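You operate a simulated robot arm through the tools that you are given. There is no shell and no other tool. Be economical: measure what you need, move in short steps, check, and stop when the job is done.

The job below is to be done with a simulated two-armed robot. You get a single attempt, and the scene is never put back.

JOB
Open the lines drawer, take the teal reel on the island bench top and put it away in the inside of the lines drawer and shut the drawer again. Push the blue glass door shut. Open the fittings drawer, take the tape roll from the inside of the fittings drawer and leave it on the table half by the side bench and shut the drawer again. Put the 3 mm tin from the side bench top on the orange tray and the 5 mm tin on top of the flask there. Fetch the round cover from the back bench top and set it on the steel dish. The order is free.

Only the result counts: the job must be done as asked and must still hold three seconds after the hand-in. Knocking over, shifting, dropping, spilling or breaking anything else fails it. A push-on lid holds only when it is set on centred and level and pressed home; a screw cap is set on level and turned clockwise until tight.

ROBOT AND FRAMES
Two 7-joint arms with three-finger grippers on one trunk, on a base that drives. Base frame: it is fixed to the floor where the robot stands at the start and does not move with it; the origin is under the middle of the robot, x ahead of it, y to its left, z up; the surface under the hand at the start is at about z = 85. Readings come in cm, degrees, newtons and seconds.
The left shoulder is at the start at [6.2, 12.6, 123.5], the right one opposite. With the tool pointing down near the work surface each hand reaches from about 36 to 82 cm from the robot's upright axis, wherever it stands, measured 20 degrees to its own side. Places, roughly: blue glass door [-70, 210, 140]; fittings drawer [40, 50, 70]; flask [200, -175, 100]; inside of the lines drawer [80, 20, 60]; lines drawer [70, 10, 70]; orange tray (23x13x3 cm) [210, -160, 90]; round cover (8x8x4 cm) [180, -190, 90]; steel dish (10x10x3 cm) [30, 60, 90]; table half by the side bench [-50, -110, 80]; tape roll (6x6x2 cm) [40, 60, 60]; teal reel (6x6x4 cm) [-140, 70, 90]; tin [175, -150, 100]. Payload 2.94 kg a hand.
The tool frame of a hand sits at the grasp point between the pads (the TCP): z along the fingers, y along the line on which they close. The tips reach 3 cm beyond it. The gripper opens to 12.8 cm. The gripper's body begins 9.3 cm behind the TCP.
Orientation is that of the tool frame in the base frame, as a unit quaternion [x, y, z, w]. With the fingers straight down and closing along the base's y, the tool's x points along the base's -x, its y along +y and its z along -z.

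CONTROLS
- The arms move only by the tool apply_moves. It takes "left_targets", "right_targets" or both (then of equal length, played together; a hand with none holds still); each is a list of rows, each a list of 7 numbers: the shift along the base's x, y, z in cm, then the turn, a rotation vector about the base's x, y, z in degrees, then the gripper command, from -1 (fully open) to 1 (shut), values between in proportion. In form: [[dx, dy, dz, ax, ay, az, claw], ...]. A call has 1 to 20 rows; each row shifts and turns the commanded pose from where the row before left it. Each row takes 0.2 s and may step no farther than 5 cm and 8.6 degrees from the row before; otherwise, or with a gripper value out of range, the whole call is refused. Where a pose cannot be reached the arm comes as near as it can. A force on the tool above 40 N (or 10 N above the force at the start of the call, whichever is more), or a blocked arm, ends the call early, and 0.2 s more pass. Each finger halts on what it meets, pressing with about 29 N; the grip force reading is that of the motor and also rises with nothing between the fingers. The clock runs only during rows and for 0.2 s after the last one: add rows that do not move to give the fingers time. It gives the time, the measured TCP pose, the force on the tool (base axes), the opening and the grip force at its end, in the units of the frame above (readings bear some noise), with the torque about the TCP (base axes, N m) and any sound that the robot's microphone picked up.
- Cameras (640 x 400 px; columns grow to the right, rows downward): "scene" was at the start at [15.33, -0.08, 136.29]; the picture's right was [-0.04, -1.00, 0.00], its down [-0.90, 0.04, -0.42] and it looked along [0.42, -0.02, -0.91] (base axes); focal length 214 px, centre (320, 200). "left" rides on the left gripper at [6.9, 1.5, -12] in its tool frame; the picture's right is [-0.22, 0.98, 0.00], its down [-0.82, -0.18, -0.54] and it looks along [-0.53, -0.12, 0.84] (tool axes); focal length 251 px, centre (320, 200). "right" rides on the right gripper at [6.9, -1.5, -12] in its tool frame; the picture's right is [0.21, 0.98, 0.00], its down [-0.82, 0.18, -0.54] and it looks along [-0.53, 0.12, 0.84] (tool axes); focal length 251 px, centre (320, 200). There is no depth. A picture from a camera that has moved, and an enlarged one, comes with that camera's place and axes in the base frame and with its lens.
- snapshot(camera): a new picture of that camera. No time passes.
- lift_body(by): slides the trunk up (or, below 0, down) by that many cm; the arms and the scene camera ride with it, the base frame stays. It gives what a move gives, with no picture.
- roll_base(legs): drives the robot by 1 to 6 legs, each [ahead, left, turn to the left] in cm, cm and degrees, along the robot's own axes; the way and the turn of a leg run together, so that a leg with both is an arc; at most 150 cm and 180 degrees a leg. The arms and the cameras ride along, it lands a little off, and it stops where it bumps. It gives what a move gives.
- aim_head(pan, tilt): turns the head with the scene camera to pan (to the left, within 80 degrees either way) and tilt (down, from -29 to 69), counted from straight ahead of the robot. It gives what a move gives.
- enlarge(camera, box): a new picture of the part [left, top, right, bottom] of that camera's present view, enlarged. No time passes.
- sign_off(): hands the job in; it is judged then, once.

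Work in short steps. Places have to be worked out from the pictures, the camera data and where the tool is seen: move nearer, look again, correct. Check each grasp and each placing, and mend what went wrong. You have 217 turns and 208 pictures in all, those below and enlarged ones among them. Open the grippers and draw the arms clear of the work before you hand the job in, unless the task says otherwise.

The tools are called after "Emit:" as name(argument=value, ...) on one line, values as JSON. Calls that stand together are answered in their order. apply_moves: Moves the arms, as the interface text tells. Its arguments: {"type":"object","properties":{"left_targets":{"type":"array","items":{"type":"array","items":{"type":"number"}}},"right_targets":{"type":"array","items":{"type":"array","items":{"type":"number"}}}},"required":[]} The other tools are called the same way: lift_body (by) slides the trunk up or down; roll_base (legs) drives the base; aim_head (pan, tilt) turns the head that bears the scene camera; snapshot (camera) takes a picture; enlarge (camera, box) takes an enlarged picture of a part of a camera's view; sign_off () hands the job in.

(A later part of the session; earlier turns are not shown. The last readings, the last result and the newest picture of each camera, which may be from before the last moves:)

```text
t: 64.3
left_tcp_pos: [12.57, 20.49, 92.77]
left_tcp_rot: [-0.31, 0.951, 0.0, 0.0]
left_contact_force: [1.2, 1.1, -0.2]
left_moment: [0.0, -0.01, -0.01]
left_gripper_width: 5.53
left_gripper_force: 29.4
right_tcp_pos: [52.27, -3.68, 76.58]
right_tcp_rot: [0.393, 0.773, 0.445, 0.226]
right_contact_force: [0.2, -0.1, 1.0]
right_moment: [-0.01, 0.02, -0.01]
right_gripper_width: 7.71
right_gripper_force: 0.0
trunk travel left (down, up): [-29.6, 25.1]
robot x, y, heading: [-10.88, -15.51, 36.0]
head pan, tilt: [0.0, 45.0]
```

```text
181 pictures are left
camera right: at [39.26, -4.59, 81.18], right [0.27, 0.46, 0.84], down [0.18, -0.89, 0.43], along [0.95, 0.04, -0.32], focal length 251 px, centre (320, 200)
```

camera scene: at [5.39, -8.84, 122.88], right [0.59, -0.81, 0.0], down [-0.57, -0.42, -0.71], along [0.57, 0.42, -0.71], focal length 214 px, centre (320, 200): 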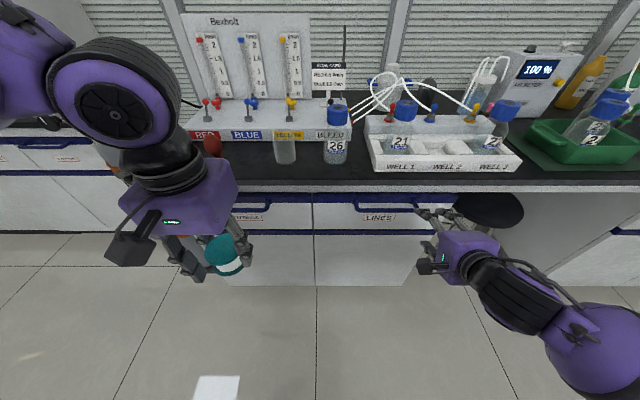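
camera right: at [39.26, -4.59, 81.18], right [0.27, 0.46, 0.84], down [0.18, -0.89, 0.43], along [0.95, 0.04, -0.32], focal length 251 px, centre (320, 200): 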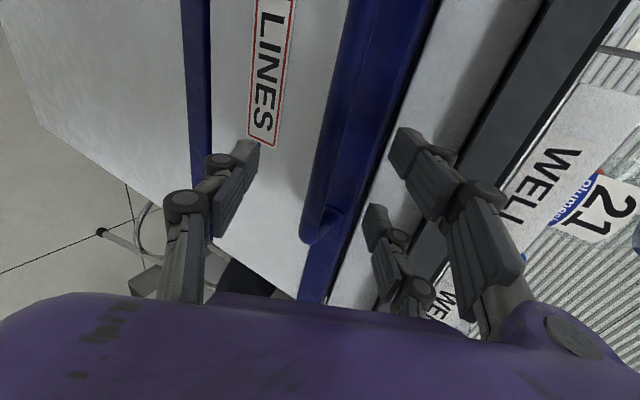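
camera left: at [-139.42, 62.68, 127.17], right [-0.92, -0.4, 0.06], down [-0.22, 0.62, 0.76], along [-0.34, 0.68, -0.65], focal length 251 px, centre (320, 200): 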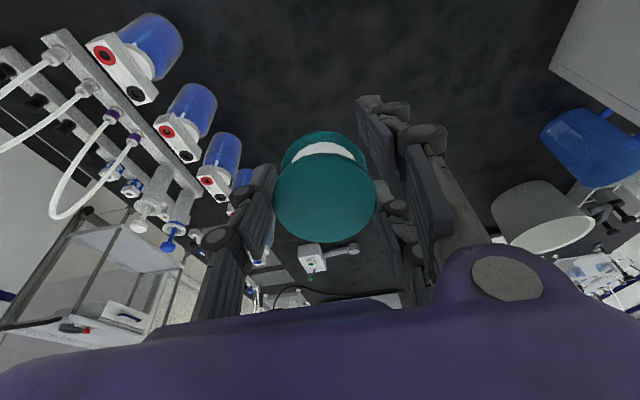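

The bar lies between the fingers. I advance 1.3 cm more and close.

Emit:
apply_moves(right_targets=[[1.1, 0.8, 0, 0, 0, 0, -0.2], [0, 0, 0, 0, 0, 0, 0.5], [0, 0, 0, 0, 0, 0, 1], [0, 0, 0, 0, 0, 0, 1], [0, 0, 0, 0, 0, 0, 1]])

Emit:
snapshot(camera="right")

```text
t: 65.5
left_tcp_pos: [12.65, 20.52, 92.64]
left_tcp_rot: [-0.31, 0.951, -0.001, 0.0]
left_contact_force: [0.4, 0.6, 0.1]
left_moment: [-0.01, 0.03, 0.02]
left_gripper_width: 5.5
left_gripper_force: 29.3
right_tcp_pos: [53.16, -2.9, 76.12]
right_tcp_rot: [0.394, 0.776, 0.44, 0.223]
right_contact_force: [-17.0, -9.0, -27.6]
right_moment: [-0.77, -0.3, 0.26]
right_gripper_width: 1.25
right_gripper_force: 39.3
trunk travel left (down, up): [-29.6, 25.1]
robot x, y, heading: [-10.6, -15.63, 36.2]
head pan, tilt: [0.0, 45.0]
```

```text
180 pictures are left
camera right: at [40.22, -3.83, 80.88], right [0.28, 0.47, 0.84], down [0.18, -0.88, 0.43], along [0.94, 0.03, -0.33], focal length 251 px, centre (320, 200)
```

right: 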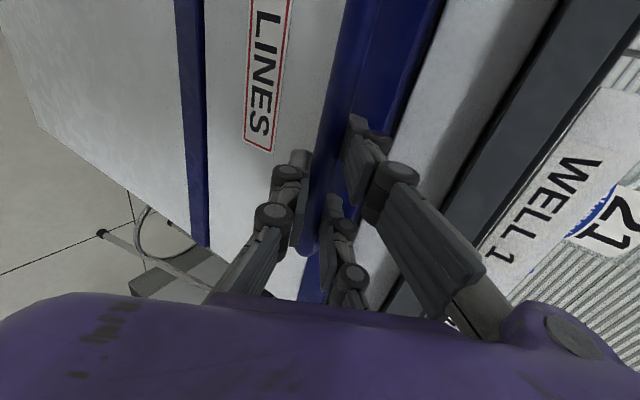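

The bar is gripped (1.25 cm). I relax slightly downward and pull a little to test.

Emit:
apply_moves(right_targets=[[-0.8, -0.6, -0.5, 0, 0, 0, 1], [-1.6, -1.2, 0, 0, 0, 0, 1], [-1.6, -1.2, 0, 0, 0, 0, 1], [0, 0, 0, 0, 0, 0, 1]])

Emit:
snapshot(camera="scene")

```text
t: 66.5
left_tcp_pos: [12.71, 20.6, 92.67]
left_tcp_rot: [-0.31, 0.951, 0.0, 0.0]
left_contact_force: [0.0, 0.2, -1.0]
left_moment: [0.0, 0.04, -0.02]
left_gripper_width: 5.5
left_gripper_force: 28.8
right_tcp_pos: [49.49, -5.73, 76.25]
right_tcp_rot: [0.393, 0.772, 0.445, 0.226]
right_contact_force: [-1.4, 3.6, -10.1]
right_moment: [-0.39, -0.18, 0.46]
right_gripper_width: 1.29
right_gripper_force: 39.8
trunk travel left (down, up): [-29.6, 25.1]
robot x, y, heading: [-10.66, -15.78, 36.2]
head pan, tilt: [0.0, 45.0]
```

```text
179 pictures are left
camera scene: at [7.31, -2.49, 122.84], right [0.59, -0.81, 0.0], down [-0.57, -0.42, -0.71], along [0.57, 0.42, -0.71], focal length 214 px, centre (320, 200)
```

scene: 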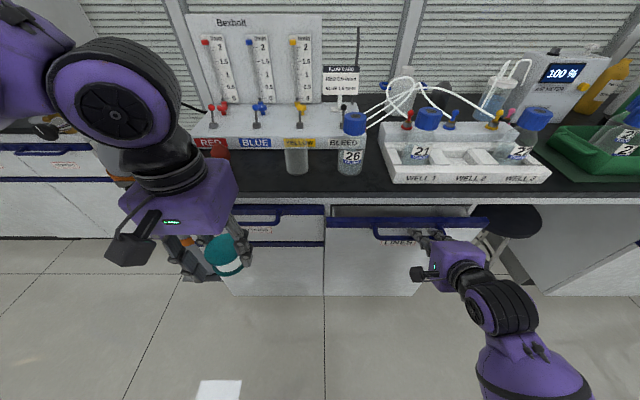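

The drawer is sliding. I pull it further by backing the base 14 cm.

Emit:
roll_base(legs=[[-14, 0, 0]])

Emit:
snapshot(camera="scene")

```text
t: 67.8
left_tcp_pos: [1.6, 12.39, 92.66]
left_tcp_rot: [-0.309, 0.951, 0.0, 0.0]
left_contact_force: [0.1, -0.2, 0.7]
left_moment: [0.0, -0.06, -0.03]
left_gripper_width: 5.5
left_gripper_force: 29.1
right_tcp_pos: [38.05, -13.94, 76.11]
right_tcp_rot: [0.393, 0.772, 0.445, 0.227]
right_contact_force: [-6.0, 8.2, -3.8]
right_moment: [-0.37, -0.36, 0.92]
right_gripper_width: 1.29
right_gripper_force: 39.5
trunk travel left (down, up): [-29.6, 25.1]
robot x, y, heading: [-21.79, -23.68, 36.1]
head pan, tilt: [0.0, 45.0]
```

```text
178 pictures are left
camera scene: at [-3.97, -10.68, 122.86], right [0.59, -0.81, 0.0], down [-0.57, -0.42, -0.71], along [0.57, 0.42, -0.71], focal length 214 px, centre (320, 200)
```

scene: 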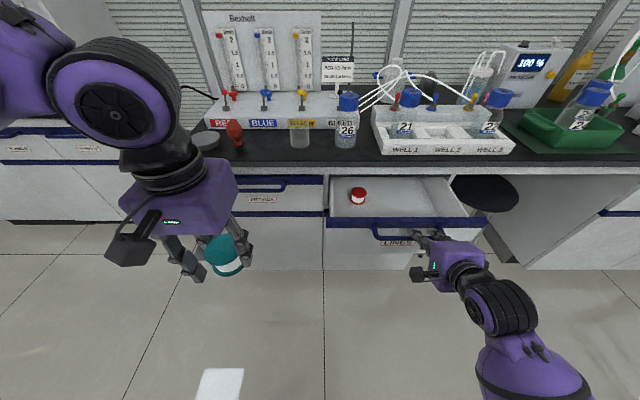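

A red reel already lies in the drawer. I pull another 5 cm, then release the handle.

Emit:
apply_moves(right_targets=[[-1.6, -1.2, 0, 0, 0, 0, 1], [-1.6, -1.2, 0, 0, 0, 0, 1], [-0.8, -0.6, 0, 0, 0, 0, 1], [0, 0, 0, 0, 0, 0, 1]])

Emit:
apply_moves(right_targets=[[0, 0, 0, 0, 0, 0, -0.2], [0, 0, 0, 0, 0, 0, -0.2], [0, 0, 0, 0, 0, 0, -0.2], [-2.4, -1.8, 0, 0, 0, 0, -0.2], [-2.4, -1.8, 0, 0, 0, 0, -0.2]])

Emit:
snapshot(camera="scene")

```text
t: 68.8
left_tcp_pos: [1.55, 12.37, 92.79]
left_tcp_rot: [-0.309, 0.951, 0.0, -0.001]
left_contact_force: [-0.4, -0.5, 0.0]
left_moment: [-0.01, 0.01, 0.03]
left_gripper_width: 5.51
left_gripper_force: 28.5
right_tcp_pos: [34.12, -16.88, 76.08]
right_tcp_rot: [0.392, 0.772, 0.445, 0.227]
right_contact_force: [-4.0, 6.2, 8.3]
right_moment: [-0.28, -0.27, 0.97]
right_gripper_width: 1.25
right_gripper_force: 39.4
trunk travel left (down, up): [-29.6, 25.1]
robot x, y, heading: [-21.6, -23.62, 36.1]
head pan, tilt: [0.0, 45.0]
```

```text
t: 70.0
left_tcp_pos: [1.58, 12.34, 92.72]
left_tcp_rot: [-0.309, 0.951, 0.0, 0.0]
left_contact_force: [0.4, -0.4, -0.8]
left_moment: [-0.02, 0.0, 0.01]
left_gripper_width: 5.53
left_gripper_force: 29.5
right_tcp_pos: [33.34, -17.73, 75.96]
right_tcp_rot: [0.393, 0.772, 0.445, 0.226]
right_contact_force: [0.2, 0.5, 0.5]
right_moment: [-0.04, 0.09, 0.01]
right_gripper_width: 7.68
right_gripper_force: 0.1
right hand out of reach, approached as far as the arm can: row 4, 5
trunk travel left (down, up): [-29.6, 25.1]
robot x, y, heading: [-21.72, -23.66, 36.1]
head pan, tilt: [0.0, 45.0]
```

```text
177 pictures are left
camera scene: at [-3.88, -10.72, 122.85], right [0.59, -0.81, 0.0], down [-0.57, -0.42, -0.71], along [0.57, 0.42, -0.71], focal length 214 px, centre (320, 200)
```

scene: 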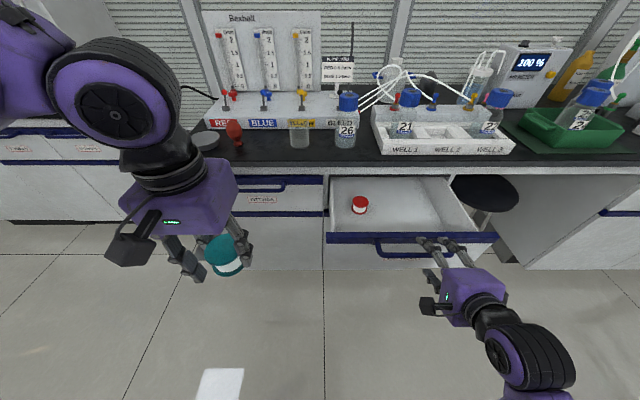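

The right hand is at its inner limit, so I back the base off the handle, then raise that hand.

Emit:
roll_base(legs=[[-10, 0, 0]])

Emit:
apply_moves(right_targets=[[0, 0, 4, 0, 0, 0, -0.2], [0, 0, 4, 0, 0, 0, -0.2], [0, 0, 4, 0, 0, 0, -0.2], [0, 0, 4, 0, 0, 0, -0.2], [0, 0, 4, 0, 0, 0, -0.2], [0, 0, 4, 0, 0, 0, -0.2]])

Emit:
roll_base(legs=[[0, -36, 0], [8, 0, 0]])

Emit:
snapshot(camera="scene")

```text
t: 71.2
left_tcp_pos: [-6.66, 6.4, 92.69]
left_tcp_rot: [-0.308, 0.951, 0.0, 0.0]
left_contact_force: [0.0, -0.1, 0.1]
left_moment: [0.04, -0.02, -0.03]
left_gripper_width: 5.5
left_gripper_force: 29.5
right_tcp_pos: [25.14, -23.72, 75.93]
right_tcp_rot: [0.394, 0.772, 0.444, 0.226]
right_contact_force: [-0.7, -0.6, 1.0]
right_moment: [0.01, -0.01, -0.03]
right_gripper_width: 7.68
right_gripper_force: 0.1
trunk travel left (down, up): [-29.6, 25.1]
robot x, y, heading: [-30.04, -29.97, 36.0]
head pan, tilt: [0.0, 45.0]
```

```text
t: 72.5
left_tcp_pos: [-6.54, 6.5, 92.77]
left_tcp_rot: [-0.308, 0.951, 0.0, 0.001]
left_contact_force: [-0.4, -0.4, -0.6]
left_moment: [0.0, -0.02, 0.01]
left_gripper_width: 5.53
left_gripper_force: 29.3
right_tcp_pos: [32.24, -23.87, 91.11]
right_tcp_rot: [0.394, 0.773, 0.445, 0.225]
right_contact_force: [-0.3, -0.1, -0.1]
right_moment: [-0.02, -0.01, 0.0]
right_gripper_width: 7.68
right_gripper_force: 0.0
right hand out of reach, approached as far as the arm can: row 1, 2, 3, 4, 5, 6
trunk travel left (down, up): [-29.6, 25.1]
robot x, y, heading: [-29.85, -29.52, 36.1]
head pan, tilt: [0.0, 45.0]
```

```text
t: 76.9
left_tcp_pos: [20.95, -17.88, 92.67]
left_tcp_rot: [-0.307, 0.952, -0.001, -0.002]
left_contact_force: [1.6, -0.6, -0.5]
left_moment: [-0.01, 0.0, 0.0]
left_gripper_width: 5.48
left_gripper_force: 29.0
right_tcp_pos: [59.61, -48.32, 90.99]
right_tcp_rot: [0.394, 0.773, 0.444, 0.226]
right_contact_force: [-0.8, -0.6, -0.7]
right_moment: [0.01, 0.0, -0.02]
right_gripper_width: 7.68
right_gripper_force: 0.2
trunk travel left (down, up): [-29.6, 25.1]
robot x, y, heading: [-2.75, -53.93, 36.2]
head pan, tilt: [0.0, 45.0]
```

```text
176 pictures are left
camera scene: at [15.43, -40.96, 122.84], right [0.59, -0.81, 0.0], down [-0.57, -0.41, -0.71], along [0.57, 0.41, -0.71], focal length 214 px, centre (320, 200)
```

scene: 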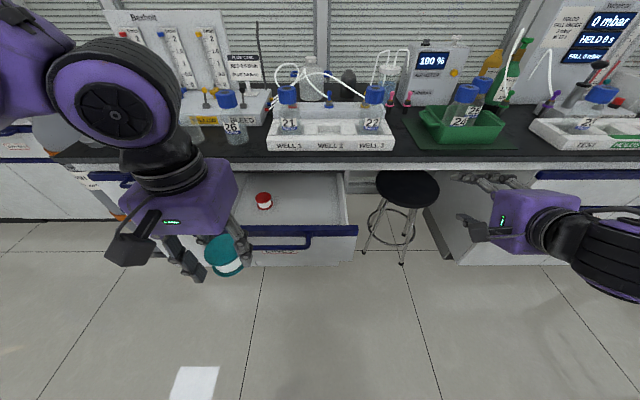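

The drawer is open with the left hand in line. I carry the reel over the drawer's middle at present height.

Emit:
apply_moves(left_targets=[[3.7, 1.6, 0, 0, 0, 0, 0.5], [3.7, 1.6, 0, 0, 0, 0, 0.5], [3.7, 1.6, 0, 0, 0, 0, 0.5], [3.7, 1.6, 0, 0, 0, 0, 0.5], [3.7, 1.6, 0, 0, 0, 0, 0.5], [3.7, 1.6, 0, 0, 0, 0, 0.5], [3.7, 1.6, 0, 0, 0, 0, 0.5], [0, 0, 0, 0, 0, 0, 0.5]])

Emit:
snapshot(camera="scene")

Emit:
snapshot(camera="left")

```text
t: 78.7
left_tcp_pos: [36.51, -10.89, 92.62]
left_tcp_rot: [-0.308, 0.951, 0.0, 0.0]
left_contact_force: [-0.3, 0.0, -0.4]
left_moment: [0.0, 0.02, -0.02]
left_gripper_width: 5.49
left_gripper_force: 28.8
left hand out of reach, approached as far as the arm can: row 5, 6, 7
right_tcp_pos: [59.69, -48.37, 91.11]
right_tcp_rot: [0.393, 0.772, 0.445, 0.226]
right_contact_force: [-0.7, -0.1, -0.5]
right_moment: [0.01, 0.0, -0.01]
right_gripper_width: 7.69
right_gripper_force: 0.0
trunk travel left (down, up): [-29.6, 25.1]
robot x, y, heading: [-2.24, -53.75, 35.9]
head pan, tilt: [0.0, 45.0]
```

```text
175 pictures are left
camera scene: at [15.37, -41.02, 122.86], right [0.59, -0.81, 0.0], down [-0.57, -0.41, -0.71], along [0.57, 0.41, -0.71], focal length 214 px, centre (320, 200)
```

scene: 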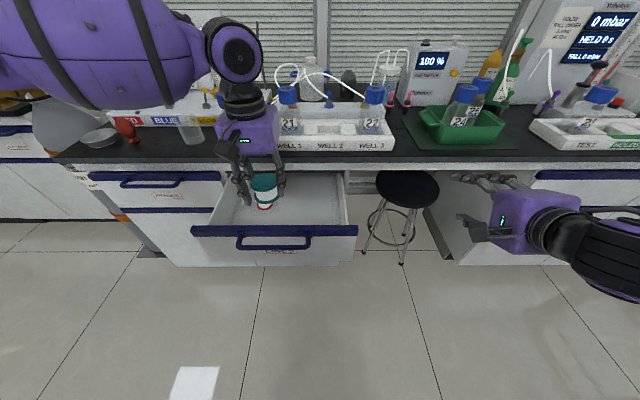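

```text
174 pictures are left
camera left: at [29.99, -13.72, 104.68], right [-0.4, 0.92, 0.0], down [0.77, 0.33, 0.54], along [0.5, 0.22, -0.84], focal length 251 px, centre (320, 200)
```

left: 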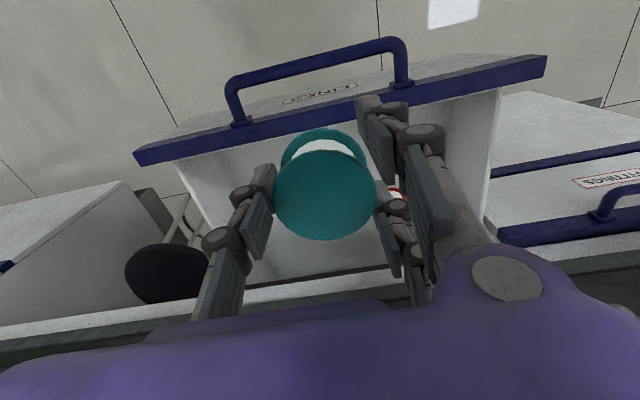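

The arm ran out of reach, so I drive the base 9 cm forward.

Emit:
roll_base(legs=[[9, 0, 0]])

Emit:
apply_moves(left_targets=[[0.5, -0.7, -2, 0, 0, 0, 0.5], [0.5, -0.7, -3, 0, 0, 0, 0.5], [0, 0, -3, 0, 0, 0, 0.5], [0, 0, 0, 0, 0, 0, 0.5]])

Emit:
snapshot(camera="left")

Emit:
snapshot(camera="scene")

```text
t: 79.8
left_tcp_pos: [43.73, -5.68, 92.56]
left_tcp_rot: [-0.307, 0.952, 0.0, 0.001]
left_contact_force: [0.5, -0.1, -1.6]
left_moment: [-0.01, 0.03, 0.0]
left_gripper_width: 5.51
left_gripper_force: 28.6
right_tcp_pos: [66.95, -43.15, 91.07]
right_tcp_rot: [0.396, 0.772, 0.443, 0.226]
right_contact_force: [0.4, 0.3, -0.4]
right_moment: [-0.04, -0.02, 0.0]
right_gripper_width: 7.67
right_gripper_force: 0.0
trunk travel left (down, up): [-29.6, 25.1]
robot x, y, heading: [5.13, -49.0, 35.8]
head pan, tilt: [0.0, 45.0]
```

```text
t: 80.8
left_tcp_pos: [43.72, -3.75, 86.51]
left_tcp_rot: [-0.307, 0.952, 0.0, 0.0]
left_contact_force: [-0.2, -0.1, 0.1]
left_moment: [0.01, 0.02, -0.05]
left_gripper_width: 5.48
left_gripper_force: 28.8
left hand out of reach, approached as far as the arm can: row 1, 2, 3
right_tcp_pos: [66.79, -43.05, 91.12]
right_tcp_rot: [0.395, 0.772, 0.444, 0.226]
right_contact_force: [0.4, -0.3, 0.3]
right_moment: [-0.01, -0.01, 0.04]
right_gripper_width: 7.68
right_gripper_force: 0.0
trunk travel left (down, up): [-29.6, 25.1]
robot x, y, heading: [4.74, -48.6, 35.8]
head pan, tilt: [0.0, 45.0]
```

```text
173 pictures are left
camera left: at [37.1, -6.49, 98.5], right [-0.4, 0.92, 0.0], down [0.77, 0.33, 0.54], along [0.5, 0.21, -0.84], focal length 251 px, centre (320, 200)
```

left: 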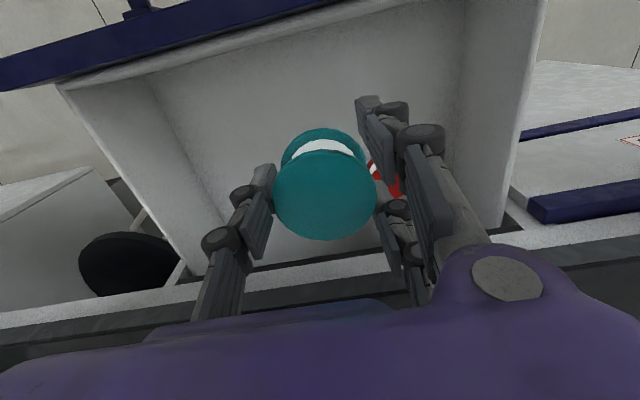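

```text
172 pictures are left
camera scene: at [22.66, -35.77, 122.86], right [0.59, -0.81, 0.0], down [-0.57, -0.41, -0.71], along [0.57, 0.41, -0.71], focal length 214 px, centre (320, 200)
```

scene: 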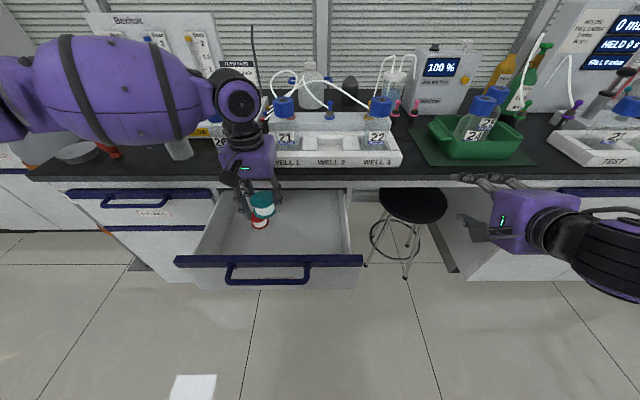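

The reel hovers ~14 cm behind the front wall, clear of the red reel. I lower it with the trunk.

Emit:
lift_body(by=-12)

Emit:
snapshot(camera="left")

```text
t: 82.3
left_tcp_pos: [43.8, -3.66, 74.57]
left_tcp_rot: [-0.308, 0.951, 0.001, 0.001]
left_contact_force: [0.2, -0.2, -0.9]
left_moment: [0.02, -0.01, 0.02]
left_gripper_width: 5.49
left_gripper_force: 28.9
right_tcp_pos: [67.58, -42.65, 74.45]
right_tcp_rot: [0.406, 0.794, 0.405, 0.204]
right_contact_force: [-0.5, 0.3, -0.1]
right_moment: [-0.03, 0.02, 0.02]
right_gripper_width: 7.69
right_gripper_force: 0.0
trunk travel left (down, up): [-17.6, 37.1]
robot x, y, heading: [4.81, -48.75, 35.5]
head pan, tilt: [0.0, 45.0]
```

```text
171 pictures are left
camera left: at [37.17, -6.45, 86.63], right [-0.4, 0.92, 0.0], down [0.77, 0.33, 0.54], along [0.5, 0.22, -0.84], focal length 251 px, centre (320, 200)
```

left: 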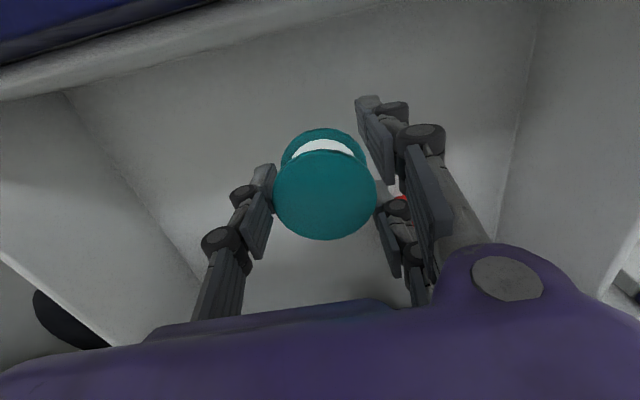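

Drawer floor works out at z≈61–64; the reel bottom is at about 70.5. I lower 4 more by trunk and then feel down with the arm.

Emit:
lift_body(by=-4)

Emit:
apply_moves(left_targets=[[0, 0, -0.6, 0, 0, 0, 0.5], [0, 0, -0.6, 0, 0, 0, 0.5], [0, 0, 0, 0, 0, 0, 0.5]])

```text
t: 83.2
left_tcp_pos: [43.73, -3.62, 70.64]
left_tcp_rot: [-0.308, 0.951, -0.001, 0.002]
left_contact_force: [0.3, 0.1, -0.7]
left_moment: [-0.01, -0.04, 0.04]
left_gripper_width: 5.51
left_gripper_force: 28.7
right_tcp_pos: [67.98, -42.52, 68.54]
right_tcp_rot: [0.408, 0.801, 0.392, 0.197]
right_contact_force: [-0.5, -0.3, 0.1]
right_moment: [0.03, 0.03, 0.0]
right_gripper_width: 7.69
right_gripper_force: 0.0
trunk travel left (down, up): [-13.6, 41.1]
robot x, y, heading: [4.72, -48.31, 35.8]
head pan, tilt: [0.0, 45.0]
```

```text
t: 84.0
left_tcp_pos: [43.72, -3.69, 69.37]
left_tcp_rot: [-0.308, 0.951, 0.0, 0.0]
left_contact_force: [0.3, 0.4, -0.7]
left_moment: [0.0, 0.03, -0.04]
left_gripper_width: 5.47
left_gripper_force: 29.3
right_tcp_pos: [68.02, -42.53, 68.58]
right_tcp_rot: [0.408, 0.8, 0.393, 0.197]
right_contact_force: [0.4, 0.2, 0.6]
right_moment: [0.0, -0.01, 0.0]
right_gripper_width: 7.68
right_gripper_force: 0.1
trunk travel left (down, up): [-13.6, 41.1]
robot x, y, heading: [4.92, -48.79, 35.7]
head pan, tilt: [0.0, 45.0]
```

Arm motion works now. I continue down in small steps until the floor is felt.

Emit:
apply_moves(left_targets=[[0, 0, -0.6, 0, 0, 0, 0.5], [0, 0, -0.6, 0, 0, 0, 0.5], [0, 0, -0.6, 0, 0, 0, 0.5], [0, 0, 0, 0, 0, 0, 0.5]])

Emit:
snapshot(camera="left")

```text
t: 85.0
left_tcp_pos: [43.73, -3.49, 67.56]
left_tcp_rot: [-0.308, 0.951, 0.0, 0.0]
left_contact_force: [-0.9, 0.1, -0.7]
left_moment: [-0.01, 0.01, -0.01]
left_gripper_width: 5.48
left_gripper_force: 28.8
right_tcp_pos: [67.96, -42.42, 68.42]
right_tcp_rot: [0.408, 0.8, 0.392, 0.198]
right_contact_force: [0.7, 0.7, 0.4]
right_moment: [0.0, -0.01, 0.02]
right_gripper_width: 7.69
right_gripper_force: 0.1
trunk travel left (down, up): [-13.6, 41.1]
robot x, y, heading: [4.53, -48.54, 35.8]
head pan, tilt: [0.0, 45.0]
```

```text
170 pictures are left
camera left: at [37.17, -6.36, 79.6], right [-0.4, 0.92, 0.0], down [0.77, 0.33, 0.54], along [0.5, 0.21, -0.84], focal length 251 px, centre (320, 200)
```

left: 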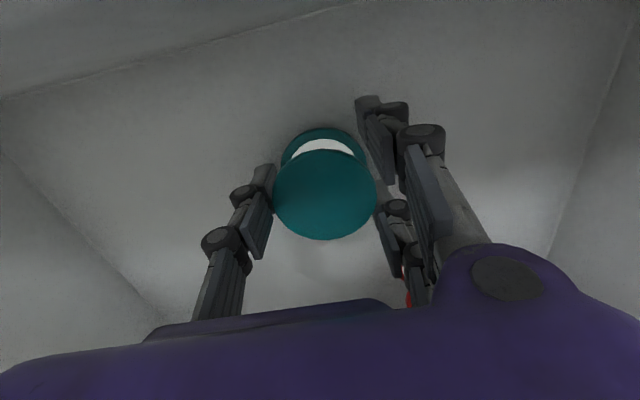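

Almost down. I continue.

Emit:
apply_moves(left_targets=[[0, 0, -0.5, 0, 0, 0, 0.5], [0, 0, -0.5, 0, 0, 0, 0.5], [0, 0, -0.5, 0, 0, 0, 0.5], [0, 0, -0.5, 0, 0, 0, 0.5], [0, 0, 0, 0, 0, 0, 0.5]])

```text
t: 85.8
left_tcp_pos: [44.12, -3.45, 66.58]
left_tcp_rot: [-0.308, 0.951, 0.0, 0.008]
left_contact_force: [-1.7, 2.1, 19.1]
left_moment: [0.08, 0.3, 0.0]
left_gripper_width: 4.23
left_gripper_force: 28.7
right_tcp_pos: [67.98, -42.47, 68.66]
right_tcp_rot: [0.408, 0.801, 0.391, 0.197]
right_contact_force: [0.0, 0.2, 0.6]
right_moment: [-0.01, 0.01, -0.01]
right_gripper_width: 7.67
right_gripper_force: 0.1
trunk travel left (down, up): [-13.6, 41.1]
robot x, y, heading: [4.77, -48.69, 35.8]
head pan, tilt: [0.0, 45.0]
stopped in row 4 (left hand): the force on the tool passed its limit at 45 N (the readings are from after the stop); the commanded pose is now the measured one
```

The reel touched down. I open and rise.

Emit:
apply_moves(left_targets=[[0, 0, 0.3, 0, 0, 0, 0.0], [0, 0, 0, 0, 0, 0, -0.4], [0, 0, 0, 0, 0, 0, -0.4], [0, 0, 1, 0, 0, 0, -0.4], [0, 0, 2, 0, 0, 0, -0.4], [0, 0, 3, 0, 0, 0, -0.4]])

Emit:
lift_body(by=14)

Emit:
snapshot(camera="left")

```text
t: 87.2
left_tcp_pos: [43.86, -3.57, 72.58]
left_tcp_rot: [-0.307, 0.952, 0.0, 0.005]
left_contact_force: [0.1, -1.9, 0.6]
left_moment: [0.03, 0.0, 0.0]
left_gripper_width: 8.97
left_gripper_force: 0.0
right_tcp_pos: [68.04, -42.45, 68.51]
right_tcp_rot: [0.407, 0.801, 0.391, 0.197]
right_contact_force: [0.3, -0.2, -0.1]
right_moment: [0.01, 0.05, -0.03]
right_gripper_width: 7.68
right_gripper_force: 0.0
trunk travel left (down, up): [-13.6, 41.1]
robot x, y, heading: [4.82, -48.5, 35.7]
head pan, tilt: [0.0, 45.0]
```

```text
t: 88.9
left_tcp_pos: [44.0, -3.51, 86.53]
left_tcp_rot: [-0.308, 0.951, 0.0, 0.005]
left_contact_force: [0.0, -0.5, -0.6]
left_moment: [0.0, -0.02, -0.03]
left_gripper_width: 8.96
left_gripper_force: 0.0
right_tcp_pos: [67.93, -42.36, 82.52]
right_tcp_rot: [0.407, 0.802, 0.391, 0.196]
right_contact_force: [0.1, 0.0, -0.9]
right_moment: [0.03, 0.01, 0.02]
right_gripper_width: 7.67
right_gripper_force: 0.0
trunk travel left (down, up): [-27.6, 27.1]
robot x, y, heading: [4.66, -48.83, 35.6]
head pan, tilt: [0.0, 45.0]
```

```text
169 pictures are left
camera left: at [37.37, -6.3, 98.54], right [-0.4, 0.92, 0.0], down [0.77, 0.33, 0.55], along [0.5, 0.22, -0.84], focal length 251 px, centre (320, 200)
```

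left: 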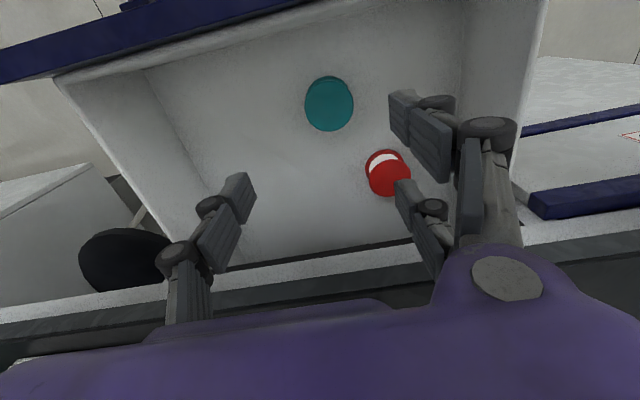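

Both reels stand in the drawer. I back the base so the left hand comes out in front of the handle, then close the fingers and pitch them forward to push.

Emit:
apply_moves(left_targets=[[0, 0, 3, 0, 0, 0, 0.5], [0, 0, 2, 0, 0, 0, 1], [0, 0, 0, 0, 0, 0, 1]])

Emit:
roll_base(legs=[[-25, 0, 0]])

Emit:
apply_moves(left_targets=[[0, 0, -3, 5.05, -6.9, 0, 1], [0, 0, -3, 5.05, -6.9, 0, 1], [0, 0, -3, 5.05, -6.9, 0, 1], [0, 0, -3, 5.05, -6.9, 0, 1], [0, 0, 0, 5.05, -6.9, 0, 1], [0, 0, 0, 0, 0, 0, 1]])

Emit:
snapshot(camera="scene")

```text
t: 89.7
left_tcp_pos: [44.01, -3.63, 91.52]
left_tcp_rot: [-0.307, 0.952, -0.001, 0.005]
left_contact_force: [0.1, -0.5, 0.6]
left_moment: [0.01, -0.01, 0.04]
left_gripper_width: 0.01
left_gripper_force: 3.7
right_tcp_pos: [67.96, -42.48, 82.55]
right_tcp_rot: [0.408, 0.8, 0.392, 0.198]
right_contact_force: [0.0, 0.7, 0.4]
right_moment: [-0.01, 0.0, 0.0]
right_gripper_width: 7.68
right_gripper_force: 0.0
trunk travel left (down, up): [-27.6, 27.1]
robot x, y, heading: [4.79, -48.86, 36.0]
head pan, tilt: [0.0, 45.0]
```

```text
t: 91.5
left_tcp_pos: [24.3, -17.78, 91.59]
left_tcp_rot: [-0.308, 0.951, 0.0, 0.005]
left_contact_force: [-0.2, 0.6, 0.6]
left_moment: [0.04, -0.05, 0.0]
left_gripper_width: 0.0
left_gripper_force: 2.7
right_tcp_pos: [48.39, -56.63, 82.6]
right_tcp_rot: [0.407, 0.801, 0.392, 0.197]
right_contact_force: [0.1, -0.4, -0.7]
right_moment: [-0.01, 0.02, -0.02]
right_gripper_width: 7.7
right_gripper_force: 0.1
trunk travel left (down, up): [-27.6, 27.1]
robot x, y, heading: [-14.84, -63.22, 35.9]
head pan, tilt: [0.0, 45.0]
```

```text
t: 92.9
left_tcp_pos: [24.2, -17.75, 79.64]
left_tcp_rot: [-0.287, 0.884, 0.114, 0.351]
left_contact_force: [-0.6, -0.4, 0.2]
left_moment: [0.03, 0.01, -0.01]
left_gripper_width: 0.0
left_gripper_force: 3.2
right_tcp_pos: [48.39, -56.56, 82.48]
right_tcp_rot: [0.407, 0.801, 0.392, 0.198]
right_contact_force: [0.4, -0.9, 0.0]
right_moment: [0.0, 0.0, -0.01]
right_gripper_width: 7.67
right_gripper_force: 0.0
trunk travel left (down, up): [-27.6, 27.1]
robot x, y, heading: [-14.86, -62.68, 36.1]
head pan, tilt: [0.0, 45.0]
```

```text
168 pictures are left
camera scene: at [3.41, -49.63, 120.87], right [0.59, -0.81, 0.0], down [-0.57, -0.41, -0.71], along [0.57, 0.41, -0.71], focal length 214 px, centre (320, 200)
```

scene: 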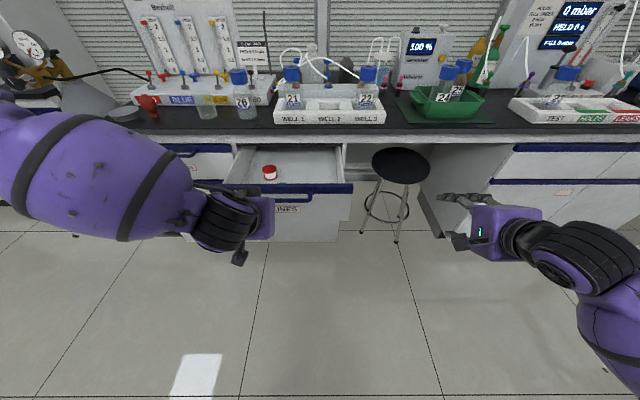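

I lower the left fist to handle height and pull the right hand back for clearance.

Emit:
apply_moves(left_targets=[[0, 0, -1.3, 0, 0, 0, 1], [0, 0, -1.3, 0, 0, 0, 1], [0, 0, 0, 0, 0, 0, 1], [0, 0, 0, 0, 0, 0, 1]], right_targets=[[-2, -1.5, 4, 0, 0, 0, 0], [-2, -1.5, 4, 0, 0, 0, 0], [-2, -1.5, 4, 0, 0, 0, 0], [-2, -1.5, 4, 0, 0, 0, 0]])

Emit:
roll_base(legs=[[22, 0, 0]])

Emit:
snapshot(camera="scene")

```text
t: 93.9
left_tcp_pos: [24.28, -17.69, 76.99]
left_tcp_rot: [-0.285, 0.884, 0.113, 0.352]
left_contact_force: [-0.2, 0.3, 0.3]
left_moment: [0.01, 0.0, -0.01]
left_gripper_width: 0.0
left_gripper_force: 2.7
right_tcp_pos: [46.91, -57.78, 85.53]
right_tcp_rot: [0.407, 0.801, 0.391, 0.197]
right_contact_force: [-0.9, 0.1, -0.5]
right_moment: [-0.01, 0.02, -0.06]
right_gripper_width: 6.4
right_gripper_force: 0.0
right hand out of reach, approached as far as the arm can: row 1, 2, 3, 4
trunk travel left (down, up): [-27.6, 27.1]
robot x, y, heading: [-14.82, -62.69, 35.8]
head pan, tilt: [0.0, 45.0]
```

```text
t: 95.6
left_tcp_pos: [41.7, -4.8, 76.93]
left_tcp_rot: [-0.287, 0.884, 0.114, 0.35]
left_contact_force: [0.9, 0.9, 0.8]
left_moment: [-0.02, 0.0, -0.01]
left_gripper_width: 0.01
left_gripper_force: 3.1
right_tcp_pos: [64.46, -44.79, 85.51]
right_tcp_rot: [0.407, 0.802, 0.391, 0.196]
right_contact_force: [0.7, 0.4, 0.7]
right_moment: [-0.02, 0.0, 0.02]
right_gripper_width: 6.4
right_gripper_force: 0.0
trunk travel left (down, up): [-27.6, 27.1]
robot x, y, heading: [2.76, -50.79, 35.9]
head pan, tilt: [0.0, 45.0]
```

```text
167 pictures are left
camera scene: at [20.97, -36.83, 120.85], right [0.59, -0.81, 0.0], down [-0.57, -0.42, -0.71], along [0.57, 0.42, -0.71], focal length 214 px, centre (320, 200)
```

scene: 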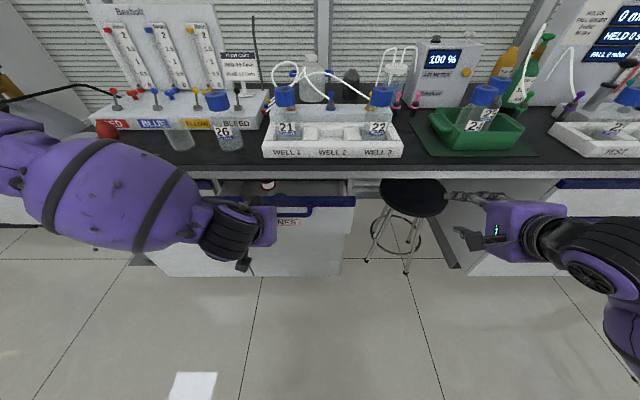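

The drawer is most of the way shut. I push on with the base in two small steps.

Emit:
roll_base(legs=[[6, 0, 0]])

Emit:
apply_moves(left_targets=[[0.8, 0.6, 0, 0, 0, 0, 1], [0.8, 0.6, 0, 0, 0, 0, 1], [0.8, 0.6, 0, 0, 0, 0, 1], [0.8, 0.6, 0, 0, 0, 0, 1], [0.4, 0.3, 0, 0, 0, 0, 1]])

Emit:
snapshot(camera="scene")

```text
t: 96.6
left_tcp_pos: [46.64, -1.33, 76.92]
left_tcp_rot: [-0.288, 0.884, 0.114, 0.35]
left_contact_force: [0.9, 0.1, -0.3]
left_moment: [0.0, 0.0, -0.02]
left_gripper_width: 0.01
left_gripper_force: 2.7
right_tcp_pos: [69.32, -41.37, 85.39]
right_tcp_rot: [0.408, 0.802, 0.391, 0.195]
right_contact_force: [0.2, -0.2, -0.4]
right_moment: [-0.03, 0.04, 0.0]
right_gripper_width: 6.44
right_gripper_force: 0.1
trunk travel left (down, up): [-27.6, 27.1]
robot x, y, heading: [7.29, -46.72, 36.2]
head pan, tilt: [0.0, 45.0]
```

```text
t: 97.6
left_tcp_pos: [49.17, 0.05, 76.98]
left_tcp_rot: [-0.284, 0.887, 0.107, 0.347]
left_contact_force: [-14.1, -15.8, 18.4]
left_moment: [0.25, 0.02, 0.22]
left_gripper_width: 0.01
left_gripper_force: 2.8
right_tcp_pos: [69.04, -41.43, 85.7]
right_tcp_rot: [0.406, 0.801, 0.393, 0.195]
right_contact_force: [0.4, 0.0, 0.6]
right_moment: [0.04, -0.03, -0.04]
right_gripper_width: 6.42
right_gripper_force: 0.0
trunk travel left (down, up): [-27.6, 27.1]
robot x, y, heading: [7.79, -46.85, 36.1]
head pan, tilt: [0.0, 45.0]
stopped in row 5 (left hand): the force on the tool passed its limit at 48 N (the readings are from after the stop); the commanded pose is now the measured one
```

```text
166 pictures are left
camera scene: at [25.53, -33.54, 120.94], right [0.59, -0.81, 0.0], down [-0.57, -0.42, -0.71], along [0.57, 0.42, -0.71], focal length 214 px, centre (320, 200)
```

scene: 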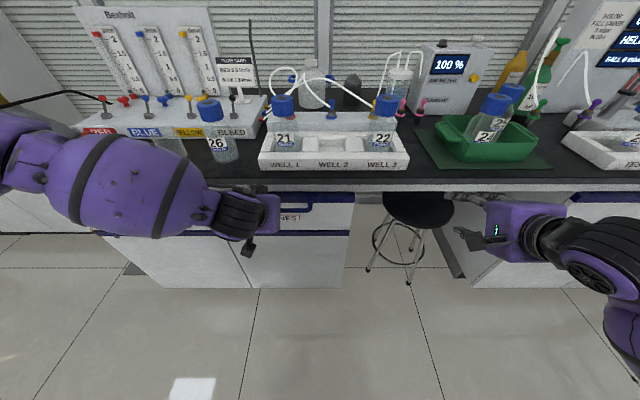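

The push met a hard stop. I back off and check that the drawer is flush.

Emit:
roll_base(legs=[[-18, 0, 0]])

Emit:
snapshot(camera="scene")

Emit:
enlarge(camera="scene", box=[120, 130, 400, 305])

```text
t: 99.1
left_tcp_pos: [34.83, -10.25, 76.82]
left_tcp_rot: [-0.284, 0.888, 0.109, 0.346]
left_contact_force: [-0.8, -0.7, -0.3]
left_moment: [0.01, 0.0, -0.01]
left_gripper_width: 0.0
left_gripper_force: 2.9
right_tcp_pos: [54.71, -52.0, 85.66]
right_tcp_rot: [0.407, 0.801, 0.391, 0.197]
right_contact_force: [0.4, -0.5, 0.0]
right_moment: [-0.01, -0.01, -0.01]
right_gripper_width: 6.41
right_gripper_force: 0.1
trunk travel left (down, up): [-27.6, 27.1]
robot x, y, heading: [-7.02, -57.17, 36.2]
head pan, tilt: [0.0, 45.0]
```

```text
165 pictures are left
camera scene: at [11.24, -43.95, 120.88], right [0.59, -0.81, 0.0], down [-0.57, -0.41, -0.71], along [0.57, 0.41, -0.71], focal length 214 px, centre (320, 200)
```

scene: 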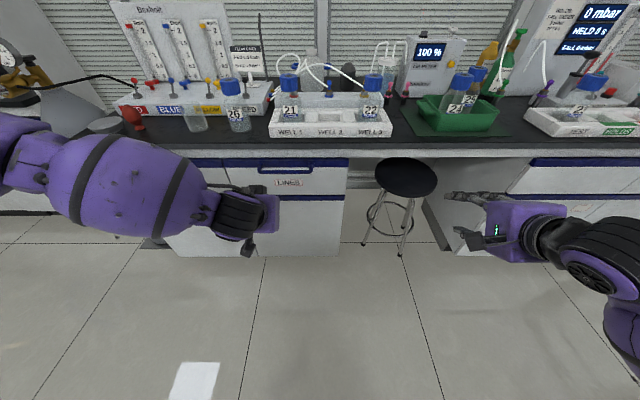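

```text
2.29 times, centred on (260, 218) of scene
camera zoom: at [11.24, -43.95, 120.88], right [0.59, -0.81, 0.0], down [-0.57, -0.41, -0.71], along [0.57, 0.41, -0.71], focal length 490 px, centre (457, 160)
```

zoom: 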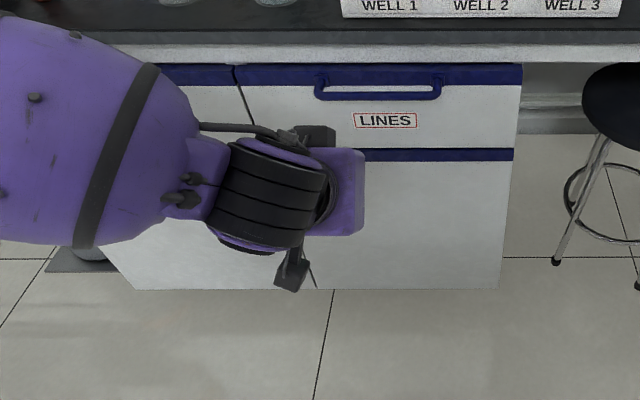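

The lines drawer is flush. I level the left hand and tuck it, then drive along to the fittings drawer.

Emit:
apply_moves(left_targets=[[-2.4, -1.8, 4, -5.05, 6.9, 0, 0], [-2.4, -1.8, 4, -5.05, 6.9, 0, -0.5], [-2.4, -1.8, 4, -5.05, 6.9, 0, -0.5], [-2.4, -1.8, 4, -5.05, 6.9, 0, -0.5], [-2.4, -1.8, 4, -4.7, 6.4, 0, -0.5], [0, 0, 0, 0, 0, 0, -0.5]])

Emit:
roll_base(legs=[[9.7, 81.3, 0]])

Emit:
snapshot(camera="scene")

Emit:
snapshot(camera="right")

```text
t: 100.5
left_tcp_pos: [22.99, -19.21, 96.82]
left_tcp_rot: [-0.307, 0.952, -0.005, 0.004]
left_contact_force: [0.5, 0.7, -0.6]
left_moment: [-0.01, 0.03, 0.01]
left_gripper_width: 9.62
left_gripper_force: 0.1
right_tcp_pos: [54.85, -52.04, 85.58]
right_tcp_rot: [0.408, 0.802, 0.39, 0.197]
right_contact_force: [-0.6, -0.2, 0.7]
right_moment: [-0.01, -0.05, -0.02]
right_gripper_width: 6.39
right_gripper_force: 0.1
trunk travel left (down, up): [-27.6, 27.1]
robot x, y, heading: [-6.6, -56.96, 36.1]
head pan, tilt: [0.0, 45.0]
```

```text
t: 108.0
left_tcp_pos: [-15.56, 52.61, 96.68]
left_tcp_rot: [-0.297, 0.955, -0.005, 0.005]
left_contact_force: [-0.7, -0.7, 0.4]
left_moment: [-0.01, -0.02, -0.05]
left_gripper_width: 9.62
left_gripper_force: 0.0
right_tcp_pos: [15.53, 19.07, 85.62]
right_tcp_rot: [0.416, 0.797, 0.389, 0.201]
right_contact_force: [-0.5, -0.4, -0.6]
right_moment: [-0.02, 0.02, 0.02]
right_gripper_width: 6.41
right_gripper_force: 0.1
trunk travel left (down, up): [-27.6, 27.1]
robot x, y, heading: [-46.6, 15.27, 34.7]
head pan, tilt: [0.0, 45.0]
```

```text
163 pictures are left
camera scene: at [-27.83, 28.07, 120.87], right [0.57, -0.82, 0.0], down [-0.58, -0.4, -0.71], along [0.58, 0.4, -0.71], focal length 214 px, centre (320, 200)
```

scene: 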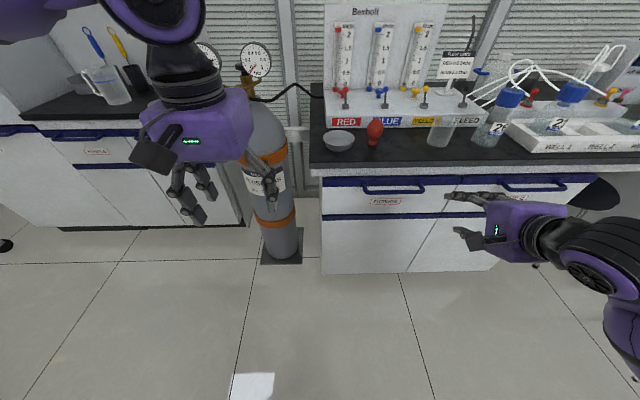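

```text
162 pictures are left
camera right: at [3.02, 18.79, 91.69], right [0.37, 0.52, 0.77], down [0.21, -0.86, 0.47], along [0.9, -0.01, -0.43], focal length 251 px, centre (320, 200)
```

right: 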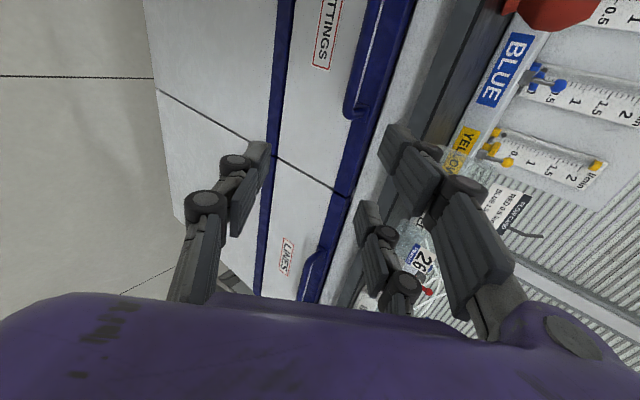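

Bar is about 18 cm ahead of the hand and 9 cm left. I nudge the base, restore pitch and come to bar height.

Emit:
roll_base(legs=[[0, 0, 1.4], [7, 5.5, 0]])

Emit:
apply_moves(right_targets=[[0, 0, -3, 2.5, -3.4, 0, -0.2], [0, 0, -3, 2.4, -3.3, 0, -0.2], [0, 0, -3, 0, 0, 0, -0.2], [0, 0, 0, 0, 0, 0, -0.2]])

Emit:
snapshot(camera="right")

Emit:
enlarge(camera="scene", box=[310, 150, 510, 275])

```text
t: 109.6
left_tcp_pos: [-14.0, 61.93, 96.8]
left_tcp_rot: [-0.308, 0.951, -0.005, 0.004]
left_contact_force: [0.7, 0.0, -0.6]
left_moment: [-0.01, 0.04, 0.01]
left_gripper_width: 9.62
left_gripper_force: 0.0
right_tcp_pos: [17.88, 29.04, 85.52]
right_tcp_rot: [0.406, 0.802, 0.391, 0.196]
right_contact_force: [0.8, -0.1, 0.3]
right_moment: [0.0, 0.02, -0.02]
right_gripper_width: 6.41
right_gripper_force: 0.1
trunk travel left (down, up): [-27.6, 27.1]
robot x, y, heading: [-43.77, 23.84, 36.1]
head pan, tilt: [0.0, 45.0]
```

```text
t: 110.6
left_tcp_pos: [-14.12, 61.89, 96.74]
left_tcp_rot: [-0.308, 0.951, -0.004, 0.005]
left_contact_force: [-0.2, -0.8, 0.7]
left_moment: [-0.02, -0.02, -0.01]
left_gripper_width: 9.62
left_gripper_force: 0.1
right_tcp_pos: [17.9, 28.95, 76.63]
right_tcp_rot: [0.391, 0.771, 0.449, 0.225]
right_contact_force: [0.8, -0.2, 0.8]
right_moment: [0.02, -0.03, 0.0]
right_gripper_width: 7.69
right_gripper_force: 0.2
trunk travel left (down, up): [-27.6, 27.1]
robot x, y, heading: [-43.92, 23.83, 36.3]
head pan, tilt: [0.0, 45.0]
```

```text
161 pictures are left
camera right: at [4.85, 27.95, 81.25], right [0.26, 0.46, 0.85], down [0.18, -0.89, 0.42], along [0.95, 0.04, -0.32], focal length 251 px, centre (320, 200)
```

right: 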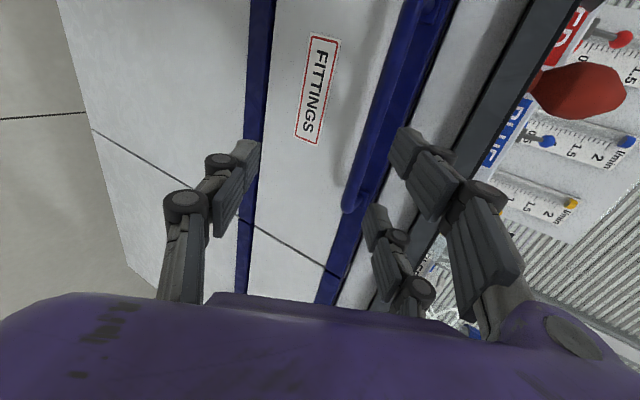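

```text
3.20 times, centred on (410, 212) of scene
camera zoom: at [-25.64, 37.02, 120.87], right [0.59, -0.81, 0.0], down [-0.57, -0.42, -0.71], along [0.57, 0.42, -0.71], focal length 686 px, centre (32, 160)
```

zoom: 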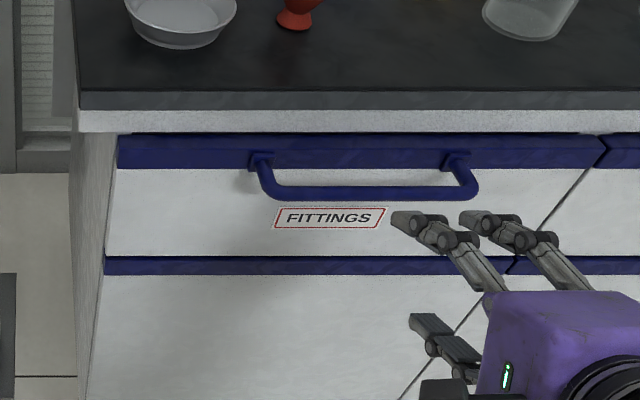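

Bar is 10.8 cm ahead of the TCP at bar height. I advance 8 and look.

Emit:
apply_moves(right_targets=[[1.6, 1.2, 0, 0, 0, 0, -0.2], [1.6, 1.2, 0, 0, 0, 0, -0.2], [1.6, 1.2, 0, 0, 0, 0, -0.2], [1.6, 1.2, 0, 0, 0, 0, -0.2], [0, 0, 0, 0, 0, 0, -0.2]])

Emit:
snapshot(camera="right")

```text
t: 111.8
left_tcp_pos: [-14.07, 61.74, 96.68]
left_tcp_rot: [-0.308, 0.951, -0.003, 0.006]
left_contact_force: [0.3, -1.5, 0.7]
left_moment: [0.01, 0.06, 0.0]
left_gripper_width: 9.62
left_gripper_force: 0.0
right_tcp_pos: [24.14, 33.95, 76.7]
right_tcp_rot: [0.391, 0.772, 0.449, 0.225]
right_contact_force: [-0.3, -0.1, 0.6]
right_moment: [0.0, 0.02, 0.02]
right_gripper_width: 7.66
right_gripper_force: 0.1
trunk travel left (down, up): [-27.6, 27.1]
robot x, y, heading: [-44.06, 24.04, 35.9]
head pan, tilt: [0.0, 45.0]
```

```text
159 pictures are left
camera right: at [11.15, 32.83, 81.19], right [0.26, 0.46, 0.85], down [0.18, -0.89, 0.42], along [0.95, 0.04, -0.32], focal length 251 px, centre (320, 200)
```

right: 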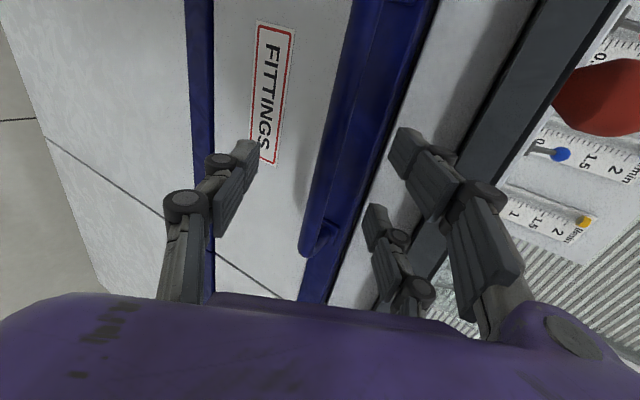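

Same view as before gripping the lines bar. I advance 1.3 cm and close, then pull.

Emit:
apply_moves(right_targets=[[1.1, 0.8, -0.2, 0, 0, 0, -0.2], [0, 0, 0, 0, 0, 0, 0.5], [0, 0, 0, 0, 0, 0, 1], [0, 0, 0, 0, 0, 0, 1], [0, 0, 0, 0, 0, 0, 1]])

Emit:
apply_moves(right_targets=[[-0.8, -0.6, -0.4, 0, 0, 0, 1], [-1.6, -1.2, 0, 0, 0, 0, 1], [-1.6, -1.2, 0, 0, 0, 0, 1], [0, 0, 0, 0, 0, 0, 1]])

```text
t: 113.0
left_tcp_pos: [-14.04, 61.77, 96.74]
left_tcp_rot: [-0.308, 0.951, -0.004, 0.005]
left_contact_force: [0.1, -0.2, -0.2]
left_moment: [0.03, 0.0, 0.01]
left_gripper_width: 9.59
left_gripper_force: 0.1
right_tcp_pos: [25.27, 34.72, 76.27]
right_tcp_rot: [0.391, 0.772, 0.448, 0.224]
right_contact_force: [-2.2, -1.1, -5.1]
right_moment: [-0.68, -0.43, 0.37]
right_gripper_width: 1.3
right_gripper_force: 39.1
trunk travel left (down, up): [-27.6, 27.1]
robot x, y, heading: [-43.96, 23.58, 36.1]
head pan, tilt: [0.0, 45.0]
```

```text
t: 114.0
left_tcp_pos: [-14.13, 61.86, 96.85]
left_tcp_rot: [-0.308, 0.951, -0.004, 0.005]
left_contact_force: [-0.3, -0.3, 0.2]
left_moment: [0.02, 0.01, -0.01]
left_gripper_width: 9.61
left_gripper_force: 0.0
right_tcp_pos: [21.09, 31.6, 76.34]
right_tcp_rot: [0.389, 0.771, 0.45, 0.228]
right_contact_force: [-1.5, 1.6, 17.3]
right_moment: [-0.27, -0.47, 0.35]
right_gripper_width: 1.28
right_gripper_force: 39.6
trunk travel left (down, up): [-27.6, 27.1]
robot x, y, heading: [-43.66, 23.77, 36.1]
head pan, tilt: [0.0, 45.0]
```

The drawer follows. I back the base 18 cm.

Emit:
roll_base(legs=[[-18, 0, 0]])

Emit:
snapshot(camera="scene")

```text
t: 115.5
left_tcp_pos: [-28.62, 51.25, 96.89]
left_tcp_rot: [-0.308, 0.952, -0.004, 0.006]
left_contact_force: [-0.4, -0.6, -0.7]
left_moment: [0.03, -0.01, 0.05]
left_gripper_width: 9.6
left_gripper_force: 0.1
right_tcp_pos: [6.59, 21.1, 76.35]
right_tcp_rot: [0.39, 0.771, 0.45, 0.227]
right_contact_force: [-1.1, 2.2, 21.1]
right_moment: [-0.25, -0.58, 0.5]
right_gripper_width: 1.27
right_gripper_force: 39.2
trunk travel left (down, up): [-27.6, 27.1]
robot x, y, heading: [-58.39, 13.48, 35.8]
head pan, tilt: [0.0, 45.0]
```

```text
158 pictures are left
camera scene: at [-40.33, 26.45, 120.91], right [0.59, -0.81, 0.0], down [-0.57, -0.42, -0.71], along [0.57, 0.42, -0.71], focal length 214 px, centre (320, 200)
```

scene: 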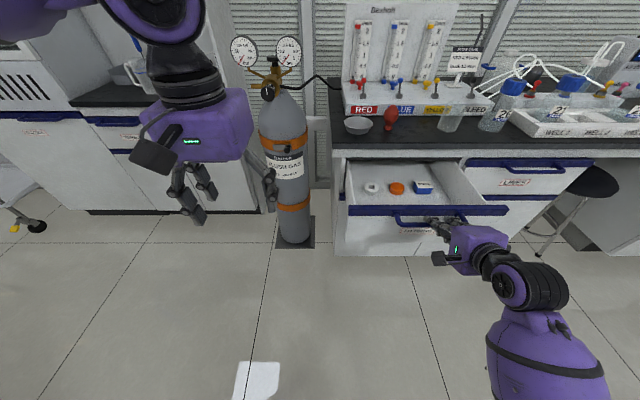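

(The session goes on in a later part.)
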